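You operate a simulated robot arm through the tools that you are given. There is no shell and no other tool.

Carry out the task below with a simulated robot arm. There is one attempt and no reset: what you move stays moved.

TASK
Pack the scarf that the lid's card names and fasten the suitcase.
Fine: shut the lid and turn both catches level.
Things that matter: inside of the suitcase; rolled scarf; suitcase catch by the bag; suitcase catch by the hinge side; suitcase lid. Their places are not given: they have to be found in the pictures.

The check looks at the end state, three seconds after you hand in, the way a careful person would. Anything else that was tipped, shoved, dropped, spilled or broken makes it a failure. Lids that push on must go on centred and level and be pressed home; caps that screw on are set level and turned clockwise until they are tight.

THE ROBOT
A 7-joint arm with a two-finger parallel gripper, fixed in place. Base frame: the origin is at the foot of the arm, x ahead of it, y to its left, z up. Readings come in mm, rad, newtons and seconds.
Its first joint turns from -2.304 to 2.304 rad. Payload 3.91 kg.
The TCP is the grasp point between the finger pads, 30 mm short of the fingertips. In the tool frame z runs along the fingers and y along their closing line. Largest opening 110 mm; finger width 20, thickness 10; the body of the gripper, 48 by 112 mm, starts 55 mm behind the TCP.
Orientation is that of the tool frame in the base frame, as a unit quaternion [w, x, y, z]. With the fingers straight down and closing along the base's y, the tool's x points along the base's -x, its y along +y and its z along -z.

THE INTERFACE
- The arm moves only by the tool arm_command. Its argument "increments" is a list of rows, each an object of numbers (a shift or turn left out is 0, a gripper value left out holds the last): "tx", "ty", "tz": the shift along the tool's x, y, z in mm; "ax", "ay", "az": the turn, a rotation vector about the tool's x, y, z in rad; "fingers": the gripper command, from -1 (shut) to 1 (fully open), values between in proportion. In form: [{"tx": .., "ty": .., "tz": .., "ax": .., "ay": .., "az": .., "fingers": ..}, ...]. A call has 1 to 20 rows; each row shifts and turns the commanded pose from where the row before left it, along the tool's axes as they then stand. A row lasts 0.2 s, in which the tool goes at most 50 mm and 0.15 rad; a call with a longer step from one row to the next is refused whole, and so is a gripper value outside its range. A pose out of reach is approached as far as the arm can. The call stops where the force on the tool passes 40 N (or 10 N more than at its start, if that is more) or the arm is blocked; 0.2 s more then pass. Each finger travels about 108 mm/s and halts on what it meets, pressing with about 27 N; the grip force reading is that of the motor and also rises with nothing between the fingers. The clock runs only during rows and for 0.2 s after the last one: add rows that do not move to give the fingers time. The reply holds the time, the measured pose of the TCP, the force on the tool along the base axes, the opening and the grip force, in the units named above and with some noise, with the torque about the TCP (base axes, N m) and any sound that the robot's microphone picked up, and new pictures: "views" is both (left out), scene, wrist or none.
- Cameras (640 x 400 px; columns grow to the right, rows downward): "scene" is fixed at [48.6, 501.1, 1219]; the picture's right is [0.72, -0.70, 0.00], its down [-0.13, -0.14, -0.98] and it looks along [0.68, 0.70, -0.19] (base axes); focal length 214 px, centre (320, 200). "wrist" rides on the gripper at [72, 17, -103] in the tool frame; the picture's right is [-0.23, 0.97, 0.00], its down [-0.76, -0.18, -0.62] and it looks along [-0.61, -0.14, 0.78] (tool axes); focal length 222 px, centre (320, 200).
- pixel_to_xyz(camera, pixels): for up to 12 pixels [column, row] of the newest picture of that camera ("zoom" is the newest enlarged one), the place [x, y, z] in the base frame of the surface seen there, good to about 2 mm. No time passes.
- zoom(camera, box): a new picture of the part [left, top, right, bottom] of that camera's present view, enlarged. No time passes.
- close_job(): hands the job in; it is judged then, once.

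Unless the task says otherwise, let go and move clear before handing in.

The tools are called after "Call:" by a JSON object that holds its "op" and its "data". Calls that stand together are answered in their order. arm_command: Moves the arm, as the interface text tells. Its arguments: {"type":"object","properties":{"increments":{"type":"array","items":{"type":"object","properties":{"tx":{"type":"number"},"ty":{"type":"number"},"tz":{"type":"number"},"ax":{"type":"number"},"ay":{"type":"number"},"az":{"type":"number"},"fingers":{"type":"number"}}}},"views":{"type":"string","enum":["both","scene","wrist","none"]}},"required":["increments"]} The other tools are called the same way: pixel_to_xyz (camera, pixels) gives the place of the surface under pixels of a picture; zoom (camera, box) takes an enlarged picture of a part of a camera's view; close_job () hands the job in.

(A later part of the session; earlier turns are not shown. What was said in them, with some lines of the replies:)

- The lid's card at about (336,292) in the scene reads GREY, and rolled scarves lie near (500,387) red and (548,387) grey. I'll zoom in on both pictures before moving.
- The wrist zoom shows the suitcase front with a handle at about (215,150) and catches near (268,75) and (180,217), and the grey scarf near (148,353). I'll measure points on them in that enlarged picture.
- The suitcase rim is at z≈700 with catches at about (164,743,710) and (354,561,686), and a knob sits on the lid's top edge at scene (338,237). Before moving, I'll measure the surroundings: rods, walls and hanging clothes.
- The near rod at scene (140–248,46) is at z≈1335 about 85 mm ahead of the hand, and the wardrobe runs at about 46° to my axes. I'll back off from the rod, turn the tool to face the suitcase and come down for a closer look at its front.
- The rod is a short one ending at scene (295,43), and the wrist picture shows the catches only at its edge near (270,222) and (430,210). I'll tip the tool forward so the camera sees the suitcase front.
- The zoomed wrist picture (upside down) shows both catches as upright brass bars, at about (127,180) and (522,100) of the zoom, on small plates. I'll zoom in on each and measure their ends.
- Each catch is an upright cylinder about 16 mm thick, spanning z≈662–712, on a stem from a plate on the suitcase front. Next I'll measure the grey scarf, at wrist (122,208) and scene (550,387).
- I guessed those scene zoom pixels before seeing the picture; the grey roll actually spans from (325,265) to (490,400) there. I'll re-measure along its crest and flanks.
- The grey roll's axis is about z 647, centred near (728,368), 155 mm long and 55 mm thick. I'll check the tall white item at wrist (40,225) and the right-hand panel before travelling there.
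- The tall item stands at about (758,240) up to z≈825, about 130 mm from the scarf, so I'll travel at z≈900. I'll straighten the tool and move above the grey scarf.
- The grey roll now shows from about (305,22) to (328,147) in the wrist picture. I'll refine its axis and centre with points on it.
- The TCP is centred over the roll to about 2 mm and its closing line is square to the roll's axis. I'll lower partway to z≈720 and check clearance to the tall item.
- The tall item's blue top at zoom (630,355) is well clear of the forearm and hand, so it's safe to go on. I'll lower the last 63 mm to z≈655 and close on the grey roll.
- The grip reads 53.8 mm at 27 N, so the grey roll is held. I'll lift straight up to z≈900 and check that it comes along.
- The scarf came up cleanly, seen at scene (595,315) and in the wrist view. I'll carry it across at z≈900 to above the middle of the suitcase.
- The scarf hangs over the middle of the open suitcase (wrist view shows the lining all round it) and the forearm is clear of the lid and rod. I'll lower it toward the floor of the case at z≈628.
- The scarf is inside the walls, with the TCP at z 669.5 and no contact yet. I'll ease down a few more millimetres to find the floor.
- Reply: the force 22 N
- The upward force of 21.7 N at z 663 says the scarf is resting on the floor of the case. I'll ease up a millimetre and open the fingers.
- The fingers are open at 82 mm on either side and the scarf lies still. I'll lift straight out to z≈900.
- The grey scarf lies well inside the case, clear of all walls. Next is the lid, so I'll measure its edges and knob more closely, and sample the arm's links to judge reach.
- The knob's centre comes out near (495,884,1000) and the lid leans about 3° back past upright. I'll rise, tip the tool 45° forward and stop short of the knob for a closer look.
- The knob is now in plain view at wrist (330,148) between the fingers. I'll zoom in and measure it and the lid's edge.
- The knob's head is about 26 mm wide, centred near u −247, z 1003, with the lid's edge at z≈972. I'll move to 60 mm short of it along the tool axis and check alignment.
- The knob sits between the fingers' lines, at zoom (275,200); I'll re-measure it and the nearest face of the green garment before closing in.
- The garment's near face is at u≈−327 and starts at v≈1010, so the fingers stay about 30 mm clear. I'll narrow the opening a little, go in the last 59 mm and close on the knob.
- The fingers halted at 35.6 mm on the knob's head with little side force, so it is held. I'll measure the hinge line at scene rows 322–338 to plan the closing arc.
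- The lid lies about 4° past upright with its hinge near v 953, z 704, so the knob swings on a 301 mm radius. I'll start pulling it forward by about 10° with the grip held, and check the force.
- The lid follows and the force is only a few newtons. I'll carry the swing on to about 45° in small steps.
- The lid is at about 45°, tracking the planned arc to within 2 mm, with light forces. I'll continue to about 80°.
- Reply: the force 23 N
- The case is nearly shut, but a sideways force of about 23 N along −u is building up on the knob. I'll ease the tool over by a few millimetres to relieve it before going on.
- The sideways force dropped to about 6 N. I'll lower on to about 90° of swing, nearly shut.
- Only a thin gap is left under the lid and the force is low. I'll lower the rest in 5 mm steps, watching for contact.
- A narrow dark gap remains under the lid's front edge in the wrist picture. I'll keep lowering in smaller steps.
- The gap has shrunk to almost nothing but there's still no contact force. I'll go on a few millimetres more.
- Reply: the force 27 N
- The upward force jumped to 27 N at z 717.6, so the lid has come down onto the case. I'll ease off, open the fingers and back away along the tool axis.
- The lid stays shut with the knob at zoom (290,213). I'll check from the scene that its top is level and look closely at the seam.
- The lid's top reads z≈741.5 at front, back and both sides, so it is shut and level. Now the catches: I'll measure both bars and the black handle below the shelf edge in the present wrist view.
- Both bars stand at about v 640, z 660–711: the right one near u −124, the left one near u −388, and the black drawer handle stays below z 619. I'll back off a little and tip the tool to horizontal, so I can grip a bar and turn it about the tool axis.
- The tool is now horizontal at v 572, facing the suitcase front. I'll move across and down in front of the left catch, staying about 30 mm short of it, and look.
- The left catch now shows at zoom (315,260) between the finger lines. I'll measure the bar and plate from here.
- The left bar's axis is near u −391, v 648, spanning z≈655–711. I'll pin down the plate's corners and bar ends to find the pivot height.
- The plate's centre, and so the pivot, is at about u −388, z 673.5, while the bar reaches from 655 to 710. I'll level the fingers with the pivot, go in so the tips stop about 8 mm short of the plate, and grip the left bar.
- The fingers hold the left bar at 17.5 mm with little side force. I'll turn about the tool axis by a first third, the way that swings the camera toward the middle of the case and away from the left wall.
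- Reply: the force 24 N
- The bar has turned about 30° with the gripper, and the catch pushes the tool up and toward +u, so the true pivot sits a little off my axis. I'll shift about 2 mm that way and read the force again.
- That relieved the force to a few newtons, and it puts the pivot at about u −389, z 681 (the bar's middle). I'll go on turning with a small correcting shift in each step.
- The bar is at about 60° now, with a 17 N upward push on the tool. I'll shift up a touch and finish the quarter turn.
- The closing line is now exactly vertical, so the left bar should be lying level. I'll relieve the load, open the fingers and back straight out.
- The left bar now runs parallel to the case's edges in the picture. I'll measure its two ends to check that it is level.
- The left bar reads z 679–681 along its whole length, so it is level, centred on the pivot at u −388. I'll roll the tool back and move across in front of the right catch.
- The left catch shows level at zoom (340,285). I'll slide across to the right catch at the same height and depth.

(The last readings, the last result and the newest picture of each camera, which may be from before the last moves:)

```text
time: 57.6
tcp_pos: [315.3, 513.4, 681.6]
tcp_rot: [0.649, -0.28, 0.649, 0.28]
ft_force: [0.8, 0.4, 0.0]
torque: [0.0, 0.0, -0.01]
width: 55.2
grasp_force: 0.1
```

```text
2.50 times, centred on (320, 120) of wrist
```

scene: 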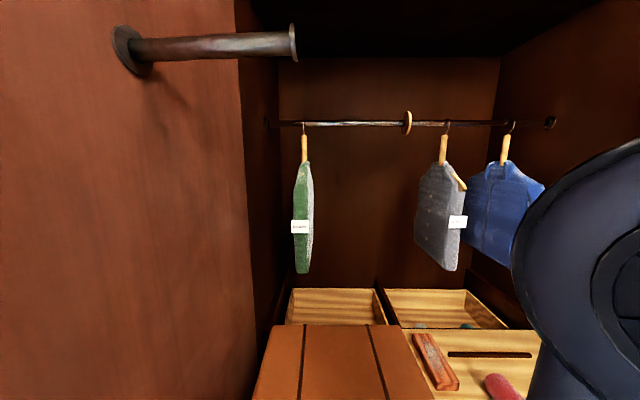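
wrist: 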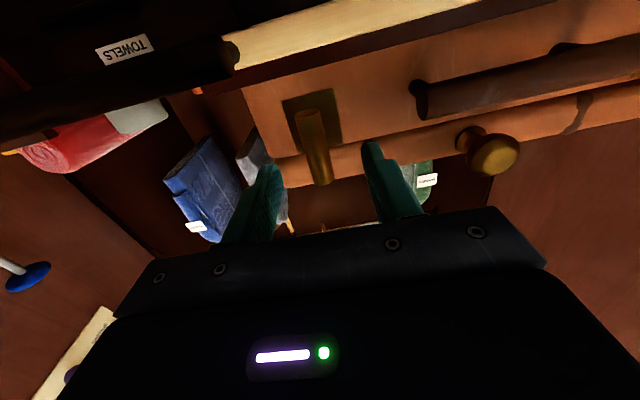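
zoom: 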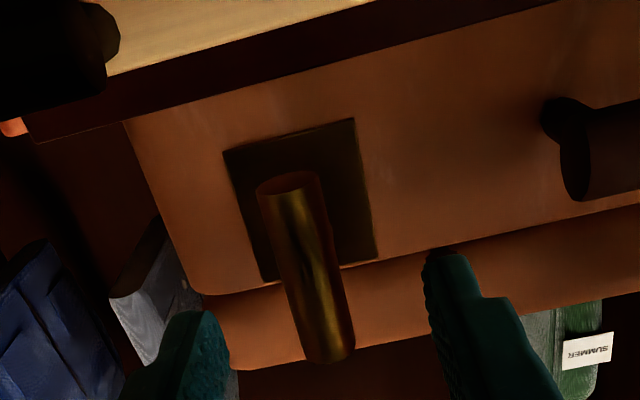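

The right bar stands upright at zoom (305,265) between the fingers, and the black drawer handle is off at (100,45). I'll measure the bar and plate.

Call:
{"op": "pixel_to_xyz", "data": {"camera": "zoom", "pixels": [[290, 182], [292, 210], [305, 260], [315, 300], [328, 345], [275, 250], [330, 250], [232, 155], [350, 125], [370, 250], [262, 275], [100, 45]]}}

Call:
{"op": "pixel_to_xyz", "data": {"camera": "wrist", "pixels": [[233, 55], [228, 50], [200, 60], [150, 78], [238, 62], [120, 85]]}}

```text
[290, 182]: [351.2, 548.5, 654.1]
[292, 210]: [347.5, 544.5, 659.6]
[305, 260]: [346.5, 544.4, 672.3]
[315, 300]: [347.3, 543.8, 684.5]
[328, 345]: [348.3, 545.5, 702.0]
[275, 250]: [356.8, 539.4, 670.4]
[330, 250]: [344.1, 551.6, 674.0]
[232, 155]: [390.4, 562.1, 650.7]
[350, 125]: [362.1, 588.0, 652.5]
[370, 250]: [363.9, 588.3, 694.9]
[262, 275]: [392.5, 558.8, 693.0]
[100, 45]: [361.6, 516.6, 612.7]
```

```text
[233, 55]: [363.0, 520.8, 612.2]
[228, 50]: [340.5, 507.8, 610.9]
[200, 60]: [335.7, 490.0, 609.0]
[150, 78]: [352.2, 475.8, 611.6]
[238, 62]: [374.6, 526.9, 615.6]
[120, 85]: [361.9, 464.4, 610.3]
```

The right bar's axis is at about u −120, v 642, with its pivot near z 681, and the drawer handle's top is at z≈617 or lower. I'll go in level with the pivot and grip the bar.

Call:
{"op": "arm_command", "data": {"increments": [{"ty": -2.8, "fingers": 0.0}, {"tz": 23}, {"tz": 22.8}, {}, {"fingers": -1}, {"fingers": -1}, {"fingers": -1}, {"fingers": -1}], "views": "wrist"}}

```text
time: 59.4
tcp_pos: [349.1, 546.7, 683.2]
tcp_rot: [0.65, -0.279, 0.65, 0.279]
ft_force: [3.0, -0.5, 0.0]
torque: [0.06, 0.03, 0.02]
width: 17.4
grasp_force: 26.3
```

wrist: 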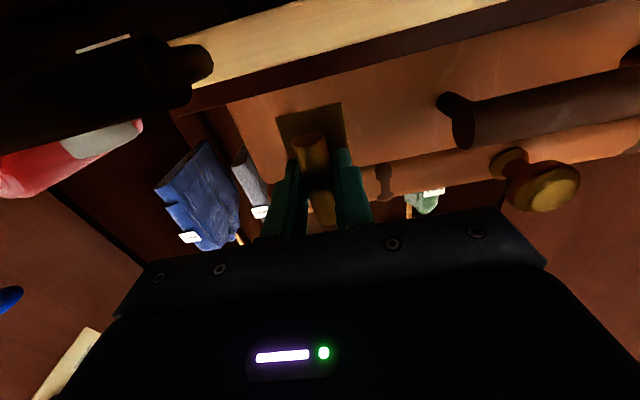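

The right bar is held at 17.4 mm with almost no side force. I'll turn the first 30° and read the forces.

Call:
{"op": "arm_command", "data": {"increments": [{"az": -0.131, "fingers": -1}, {"az": -0.131}, {"az": -0.131}, {"az": -0.131}, {}], "views": "both"}}

```text
time: 60.6
tcp_pos: [348.4, 546.1, 683.1]
tcp_rot: [0.7, -0.44, 0.554, 0.102]
ft_force: [-1.2, -1.6, 0.7]
torque: [0.91, 0.95, -0.01]
width: 30.7
grasp_force: 27.3
```

scene: 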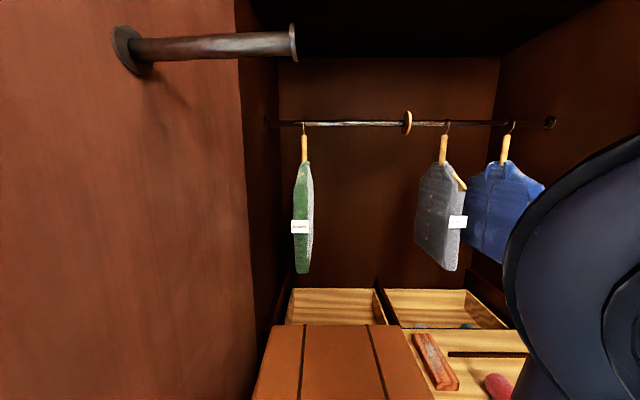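
wrist: 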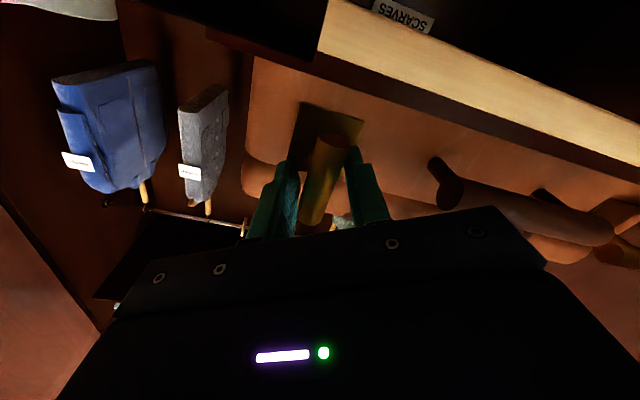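

The bar didn't follow: the fingers were spread to 30.7 mm and the torque reached 1.3 N m, so this catch has a stop in that direction. I'll turn back and check the grip returns to normal.

Call:
{"op": "arm_command", "data": {"increments": [{"az": 0.131, "fingers": -1}, {"az": 0.131}, {"az": 0.131}, {"az": 0.131}, {}], "views": "wrist"}}

```text
time: 61.8
tcp_pos: [347.9, 546.1, 682.3]
tcp_rot: [0.65, -0.28, 0.649, 0.279]
ft_force: [1.7, -3.0, 2.6]
torque: [-0.04, 0.11, 0.0]
width: 17.5
grasp_force: 27.0
```

wrist: 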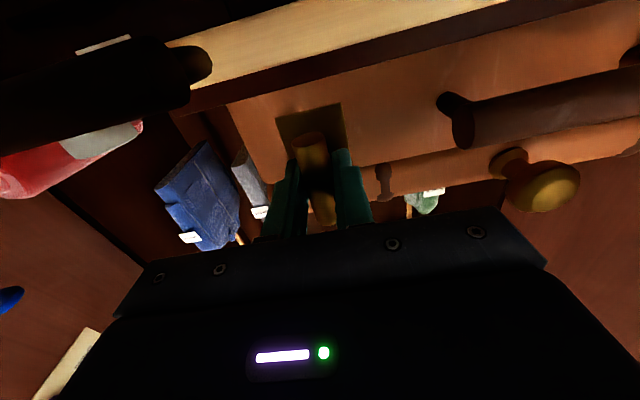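

The grip is back to 17.5 mm with the bar upright and nothing disturbed. I'll try the other way, a small first part of the turn.

Call:
{"op": "arm_command", "data": {"increments": [{"az": 0.1, "fingers": -1}, {"az": 0.1}, {"az": 0.1}, {}], "views": "both"}}

```text
time: 62.8
tcp_pos: [349.1, 546.8, 682.4]
tcp_rot: [0.599, -0.181, 0.684, 0.376]
ft_force: [0.9, -1.1, -1.1]
torque: [-0.04, 0.03, 0.0]
width: 17.4
grasp_force: 26.9
```

scene: 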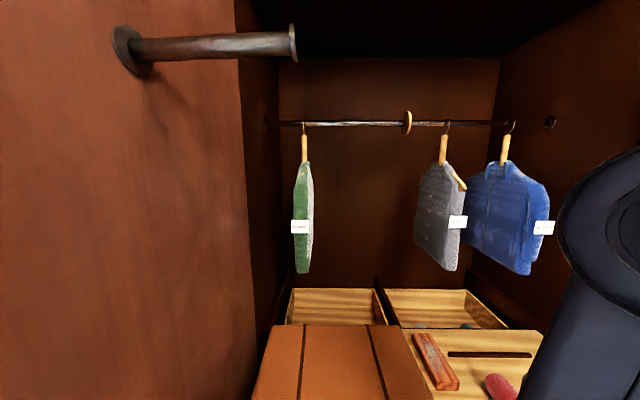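
wrist: 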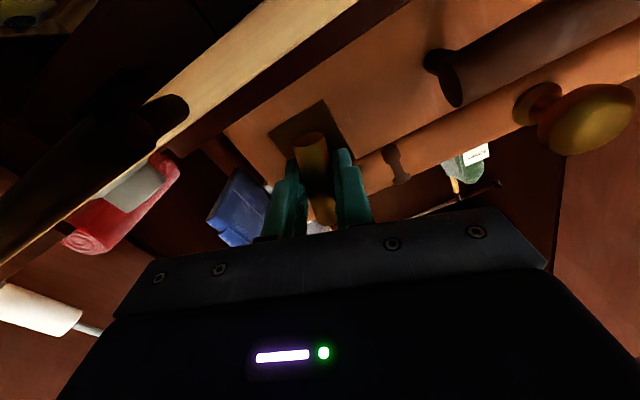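

This way the bar follows freely (17.4 mm, no torque). I'll continue the turn in two parts.

Call:
{"op": "arm_command", "data": {"increments": [{"az": 0.127, "fingers": -1}, {"az": 0.127}, {"az": 0.127}, {"az": 0.127}, {"az": 0.127}, {}], "views": "wrist"}}

```text
time: 64.2
tcp_pos: [345.8, 546.0, 682.3]
tcp_rot: [0.453, 0.044, 0.707, 0.542]
ft_force: [-0.1, -2.2, -0.1]
torque: [-0.02, 0.02, 0.02]
width: 17.8
grasp_force: 27.3
```

wrist: 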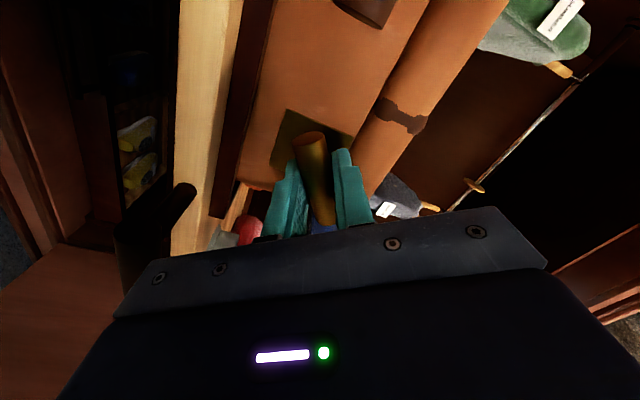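

The bar is about 54° round with no load. The black drawer handle at wrist (150,225) looks close to the gripper body, so I'll check its exact place before finishing the turn.

Call:
{"op": "pixel_to_xyz", "data": {"camera": "wrist", "pixels": [[185, 190], [160, 210], [130, 240], [125, 270], [150, 235], [145, 250], [120, 225], [190, 195]]}}

Call:
{"op": "zoom", "data": {"camera": "wrist", "box": [60, 150, 260, 310]}}

```text
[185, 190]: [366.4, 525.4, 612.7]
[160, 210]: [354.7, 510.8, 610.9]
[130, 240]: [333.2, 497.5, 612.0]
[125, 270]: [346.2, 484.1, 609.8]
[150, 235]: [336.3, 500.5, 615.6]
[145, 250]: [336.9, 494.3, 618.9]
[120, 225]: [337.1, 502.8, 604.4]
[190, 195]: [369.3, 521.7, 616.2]
```

```text
2.50 times, centred on (160, 230) of wrist
```

zoom: 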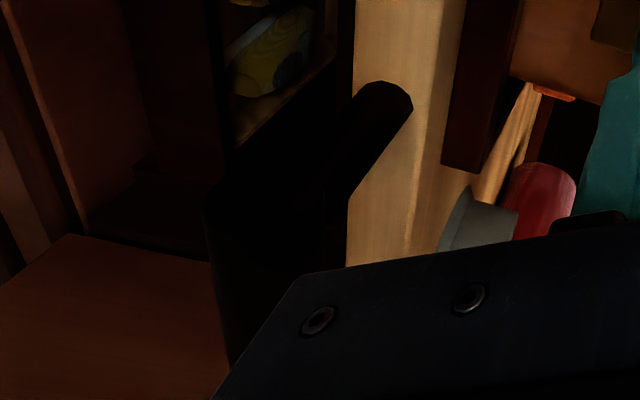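

The handle's nearest corner is at u −100, v≥587, z≤620, and the gripper body will end at z≥626 and v≤580, so it clears. I'll finish the quarter turn.

Call:
{"op": "arm_command", "data": {"increments": [{"az": 0.127, "fingers": -1}, {"az": 0.127}, {"az": 0.127}, {"az": 0.127}, {"az": 0.128}, {}], "views": "both"}}

```text
time: 65.6
tcp_pos: [348.0, 546.7, 683.3]
tcp_rot: [0.26, 0.262, 0.657, 0.657]
ft_force: [1.1, -0.7, 0.1]
torque: [-0.12, -0.11, -0.16]
width: 17.2
grasp_force: 26.9
```

scene: 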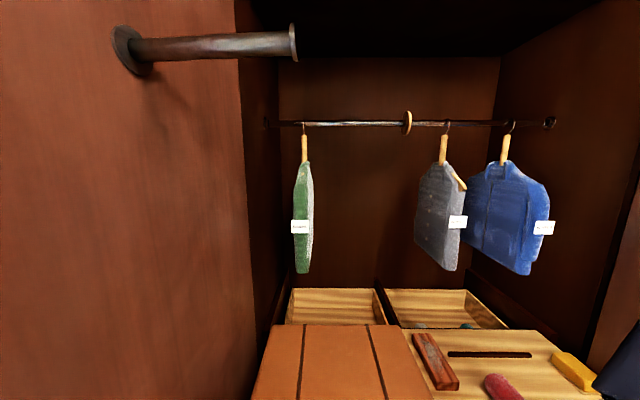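
wrist: 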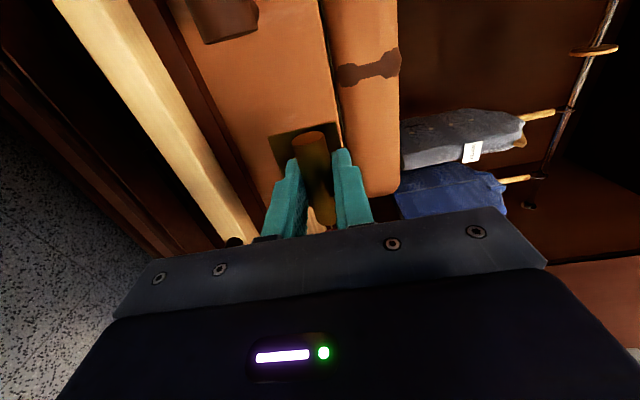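

The grip is still 17.2 mm and the closing line is vertical, so the right bar should be level. I'll open slightly, back straight out, and look.

Call:
{"op": "arm_command", "data": {"increments": [{"fingers": -0.5}, {"fingers": -0.4}, {"fingers": -0.4}, {"tz": -20}, {"tz": -25}, {"tz": -10}, {}], "views": "both"}}

Call:
{"op": "zoom", "data": {"camera": "wrist", "box": [200, 60, 440, 220]}}

```text
time: 67.2
tcp_pos: [311.6, 506.7, 681.9]
tcp_rot: [0.261, 0.261, 0.658, 0.657]
ft_force: [-0.3, -0.3, -0.1]
torque: [-0.02, -0.01, -0.01]
width: 33.0
grasp_force: 0.0
```

scene: 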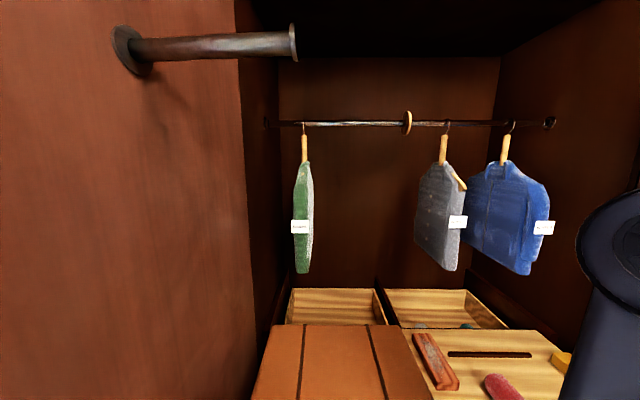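
wrist: 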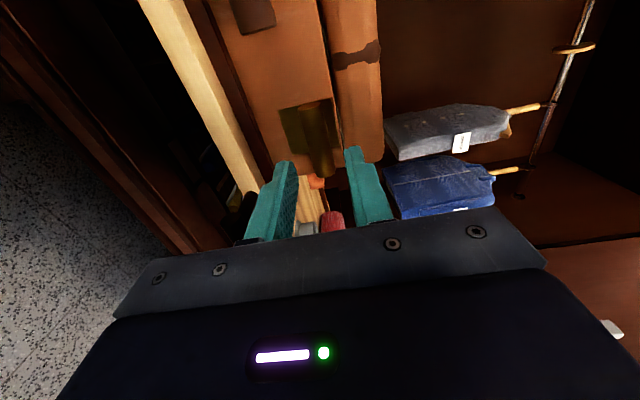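

```text
2.50 times, centred on (320, 140) of wrist
```

zoom: 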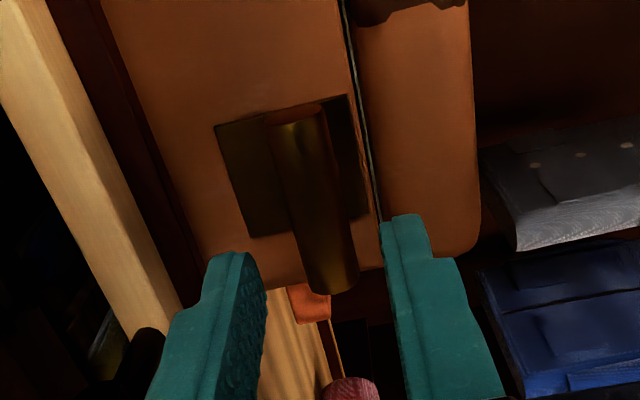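

The right bar lies along the case's edge at zoom (310,200). I'll measure it along its length to check that it is level.

Call:
{"op": "pixel_to_xyz", "data": {"camera": "zoom", "pixels": [[297, 118], [302, 145], [310, 180], [318, 215], [325, 245], [333, 278], [285, 170], [330, 165], [305, 240], [348, 240], [355, 110], [370, 190]]}}

```text
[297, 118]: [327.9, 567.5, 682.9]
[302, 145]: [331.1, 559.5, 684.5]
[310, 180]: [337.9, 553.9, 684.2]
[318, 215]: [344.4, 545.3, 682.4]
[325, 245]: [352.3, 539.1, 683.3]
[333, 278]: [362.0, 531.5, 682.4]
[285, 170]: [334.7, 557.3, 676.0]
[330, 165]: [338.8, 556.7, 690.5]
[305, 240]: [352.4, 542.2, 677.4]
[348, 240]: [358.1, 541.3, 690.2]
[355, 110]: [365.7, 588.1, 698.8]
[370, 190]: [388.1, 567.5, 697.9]
```

Both bars are level now: the right one reads z 682–684 along its length. I'll raise the hand, roll it back and tip it to 45° for a clear check of the whole suitcase front.

Call:
{"op": "arm_command", "data": {"increments": [{"ty": 40, "fingers": -0.4}, {"ty": 40}, {"ty": 40}, {"az": -0.131, "ty": 5}, {"az": -0.131}, {"az": -0.131}, {"az": -0.131}, {"az": -0.131}, {"az": -0.131}, {"az": -0.131}, {"az": -0.131}, {"az": -0.131}, {"az": -0.131}, {"az": -0.131}, {"az": -0.13}, {}], "views": "none"}}

Call:
{"op": "arm_command", "data": {"increments": [{"ay": 0.131, "ty": 20}, {"ay": 0.131, "ty": 20}, {"ay": 0.131, "ty": 20}, {"ay": 0.131, "ty": 20}, {"ay": 0.131, "ty": 20}, {"ay": 0.13, "ty": 20}, {}, {}], "views": "both"}}

Call:
{"op": "zoom", "data": {"camera": "wrist", "box": [100, 20, 580, 240]}}

```text
time: 70.6
tcp_pos: [310.6, 505.1, 808.2]
tcp_rot: [0.649, -0.282, 0.648, 0.28]
ft_force: [0.5, -0.7, 0.9]
torque: [0.0, 0.0, 0.03]
width: 33.2
grasp_force: 0.0
```

```text
time: 72.4
tcp_pos: [222.5, 589.8, 808.3]
tcp_rot: [0.352, -0.366, 0.848, 0.151]
ft_force: [0.4, 0.3, 0.0]
torque: [0.02, 0.04, -0.01]
width: 32.9
grasp_force: 0.0
```

scene: 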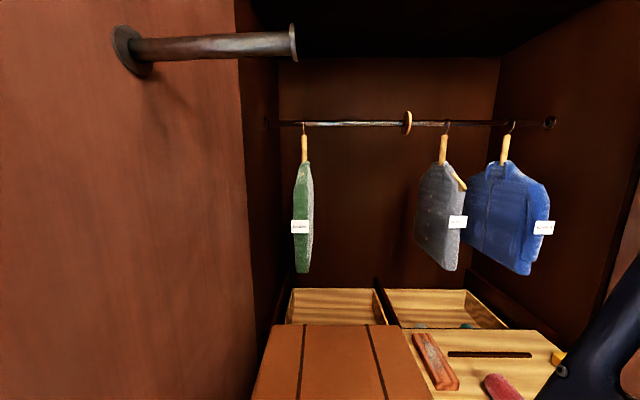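
wrist: 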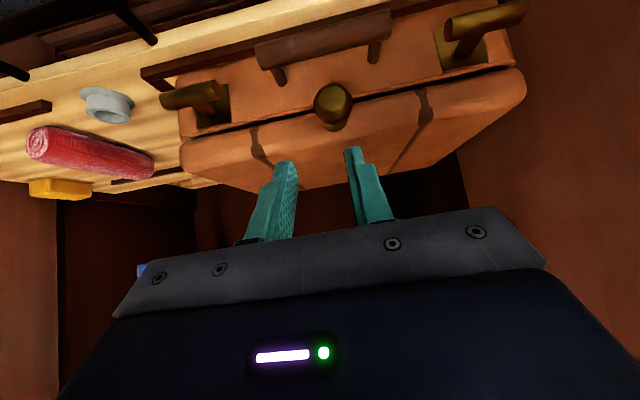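

```text
1.33 times, centred on (340, 130) of wrist
```

zoom: 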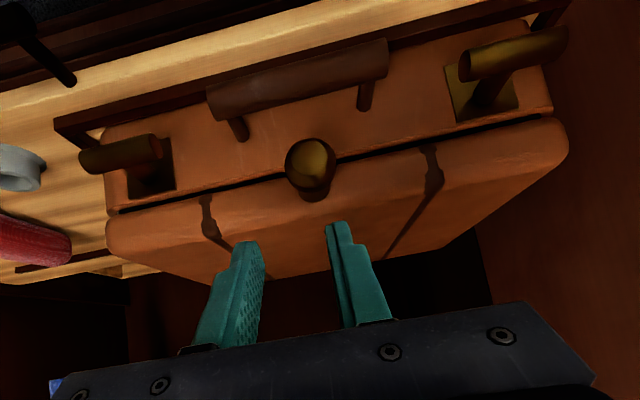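

Both catches are level and the lid is down. I'll check the seam height at left, middle and right, and the lid top at front and back once more.

Call:
{"op": "zoom", "data": {"camera": "wrist", "box": [170, 60, 330, 180]}}

Call:
{"op": "pixel_to_xyz", "data": {"camera": "wrist", "pixels": [[235, 124], [235, 128], [235, 132], [235, 137], [430, 78], [430, 82], [430, 86], [430, 91], [500, 65], [500, 75], [290, 113], [290, 118]]}}

Call:
{"op": "pixel_to_xyz", "data": {"camera": "scene", "pixels": [[290, 330], [325, 330], [370, 330], [270, 385], [330, 385], [410, 385], [275, 397], [340, 397], [425, 397]]}}

```text
3.33 times, centred on (250, 120) of wrist
```

zoom: 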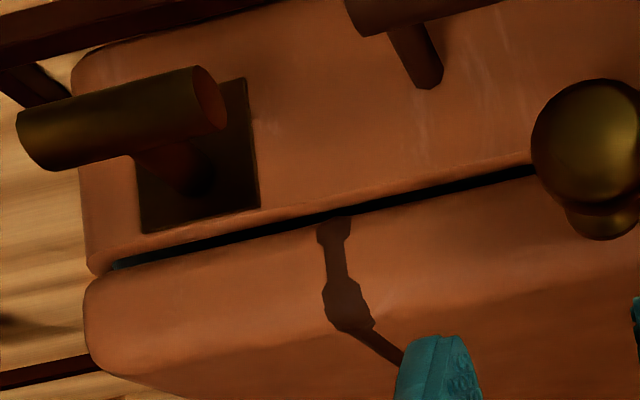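

```text
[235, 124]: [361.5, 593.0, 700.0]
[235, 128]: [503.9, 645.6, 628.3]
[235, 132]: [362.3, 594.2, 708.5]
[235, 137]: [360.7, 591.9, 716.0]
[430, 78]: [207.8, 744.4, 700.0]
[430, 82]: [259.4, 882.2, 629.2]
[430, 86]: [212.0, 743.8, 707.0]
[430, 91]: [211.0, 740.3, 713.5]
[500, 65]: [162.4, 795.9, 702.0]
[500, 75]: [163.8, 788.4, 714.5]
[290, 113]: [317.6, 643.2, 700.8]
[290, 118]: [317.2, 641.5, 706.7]
```

```text
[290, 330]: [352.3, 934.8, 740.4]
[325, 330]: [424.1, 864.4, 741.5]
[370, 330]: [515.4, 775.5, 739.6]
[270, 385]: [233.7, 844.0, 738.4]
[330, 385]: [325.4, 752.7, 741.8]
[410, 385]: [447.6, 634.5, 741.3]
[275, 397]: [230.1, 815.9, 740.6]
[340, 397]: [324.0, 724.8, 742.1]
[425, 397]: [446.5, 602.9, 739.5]
```

The lid's top reads about 741 mm at both back and front, so it is level, with a uniform 5 mm hinge seam. To be sure it is fully home I'll press gently on its front edge from above with closed fingers; first I'll move above it.

Call:
{"op": "arm_command", "data": {"increments": [{"tx": -35, "tz": -35, "fingers": -1}, {"ay": 0.131}, {"ay": 0.131}, {"ay": 0.131}, {"ay": 0.131}, {"ay": 0.131}, {"ay": 0.13}, {"tx": -42.8, "ty": 7}, {"tx": -42.8}, {"tx": -42.8}, {"tz": 36}, {"tz": 36}, {}], "views": "both"}}

```text
time: 75.2
tcp_pos: [305.2, 687.3, 785.1]
tcp_rot: [0.0, -0.396, 0.918, 0.0]
ft_force: [-0.4, 0.0, 1.1]
torque: [0.02, -0.04, 0.0]
width: 0.0
grasp_force: 27.0
```

scene: 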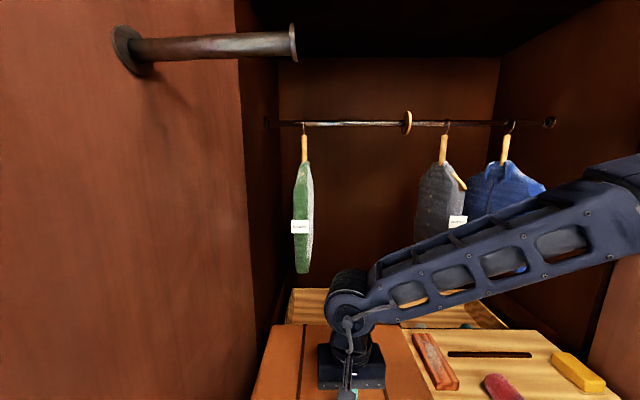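
wrist: 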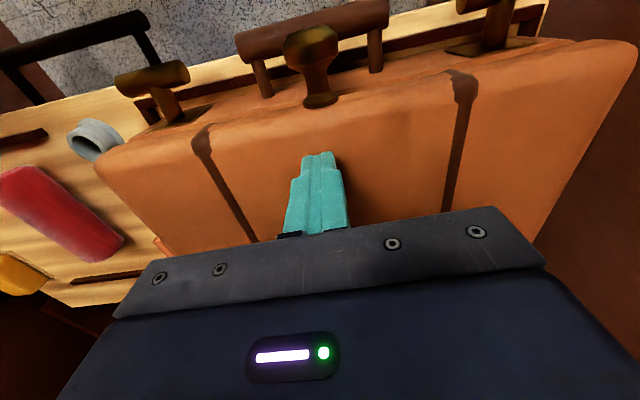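

The closed fingertips hover about 14 mm above the lid behind the knob. I'll come down slowly until I feel it.

Call:
{"op": "arm_command", "data": {"increments": [{"tz": 5, "fingers": -1}, {"tz": 4}, {"tz": 2}, {}], "views": "none"}}

Call:
{"op": "arm_command", "data": {"increments": [{"tz": 1, "fingers": -1}, {"tz": 1}, {}], "views": "none"}}

```text
time: 76.2
tcp_pos: [304.8, 687.2, 775.2]
tcp_rot: [0.0, -0.396, 0.918, 0.0]
ft_force: [0.7, 0.1, 0.6]
torque: [-0.02, -0.04, 0.01]
width: 0.1
grasp_force: 26.7
```

```text
time: 77.0
tcp_pos: [304.9, 688.0, 771.3]
tcp_rot: [0.0, -0.396, 0.918, 0.001]
ft_force: [0.5, -0.2, 2.1]
torque: [0.04, -0.04, -0.03]
width: 0.0
grasp_force: 27.0
```

Call:
{"op": "arm_command", "data": {"increments": [{"tz": 1, "fingers": -1}, {"tz": 1}, {}], "views": "none"}}

```text
time: 77.8
tcp_pos: [305.4, 687.4, 771.4]
tcp_rot: [0.001, -0.396, 0.918, 0.0]
ft_force: [4.4, -8.4, 34.3]
torque: [-0.28, -0.1, 0.29]
width: 0.1
grasp_force: 26.8
```

Pressing with 34 N didn't move the lid below z≈741, so it is fully shut. I'll lift off and move clear of the suitcase.

Call:
{"op": "arm_command", "data": {"increments": [{"tz": -15, "fingers": -1}, {"tz": -45}, {"tz": -45}, {"tx": 40, "tz": -10}, {"tx": 40}, {"tx": 40}, {"tx": 40}, {"ay": -0.13}, {"ay": -0.13}, {"ay": -0.13}, {"fingers": 0.2}, {}], "views": "both"}}

Call:
{"op": "zoom", "data": {"camera": "wrist", "box": [60, 20, 580, 240]}}

Call:
{"op": "zoom", "data": {"camera": "scene", "box": [240, 220, 640, 400]}}

```text
time: 80.4
tcp_pos: [196.6, 569.8, 884.4]
tcp_rot: [0.178, -0.389, 0.901, 0.077]
ft_force: [-0.1, -0.1, -0.1]
torque: [-0.02, -0.02, 0.0]
width: 66.1
grasp_force: 0.0
```

scene: 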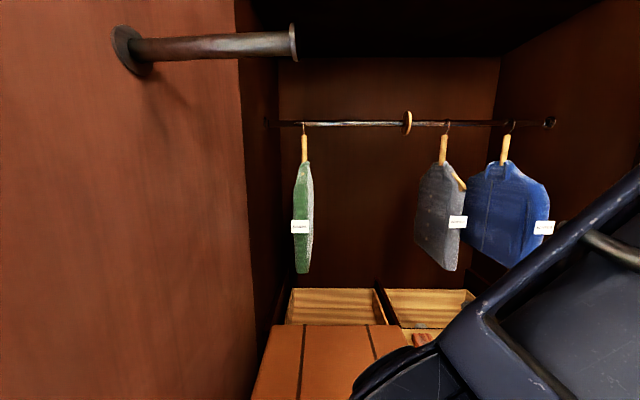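
wrist: 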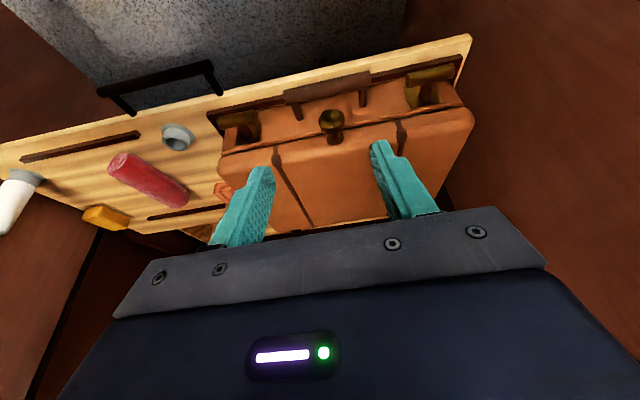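

```text
1.23 times, centred on (320, 130) of wrist
```

zoom: 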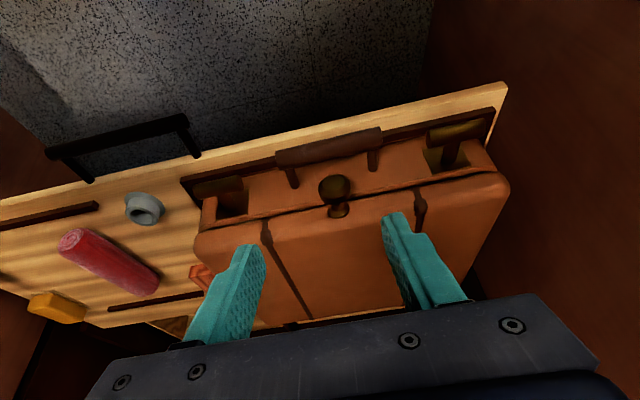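

```text
1.60 times, centred on (440, 310) of scene
```

zoom: 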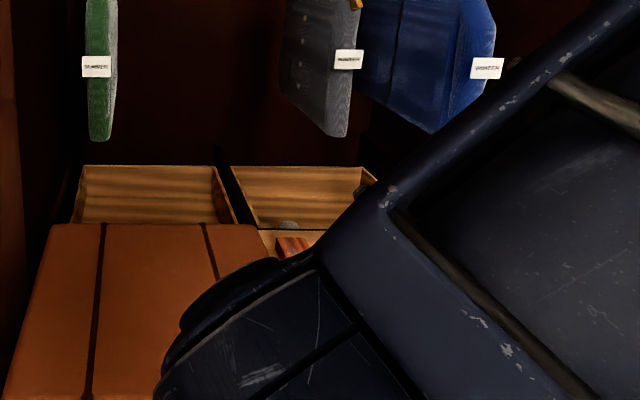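

The suitcase is shut with both catches level (wrist (240,122) and (430,88)), and the red scarf, soap, brush, roller and hanging clothes all look undisturbed. The gripper is empty and clear, so I'm handing the job in.

Call:
{"op": "close_job", "data": {}}

```text
The job is handed in.
```

The grey scarf named on the lid's card is packed in the suitcase, the lid is shut, and both catches are turned level. I handed the job in with the gripper empty and clear of the case.

- **Lid:** its top reads about 741 mm at both front and back. It did not move when I pressed on the front edge with about 34 N, so it is fully down. There is a uniform seam of about 5 mm between lid and case, which I took to be part of the hinge design.
- **Catches:** each bar reads level to within about 2 mm along its length. The right one first met a stop when I turned it inward. I brought it back upright and turned it outward, where it moved freely.
- **Other items:** the red scarf, yellow block, brush, tall white item and hanging clothes looked undisturbed in the last pictures that showed them. The arm was hiding part of the shelf in the final scene view.
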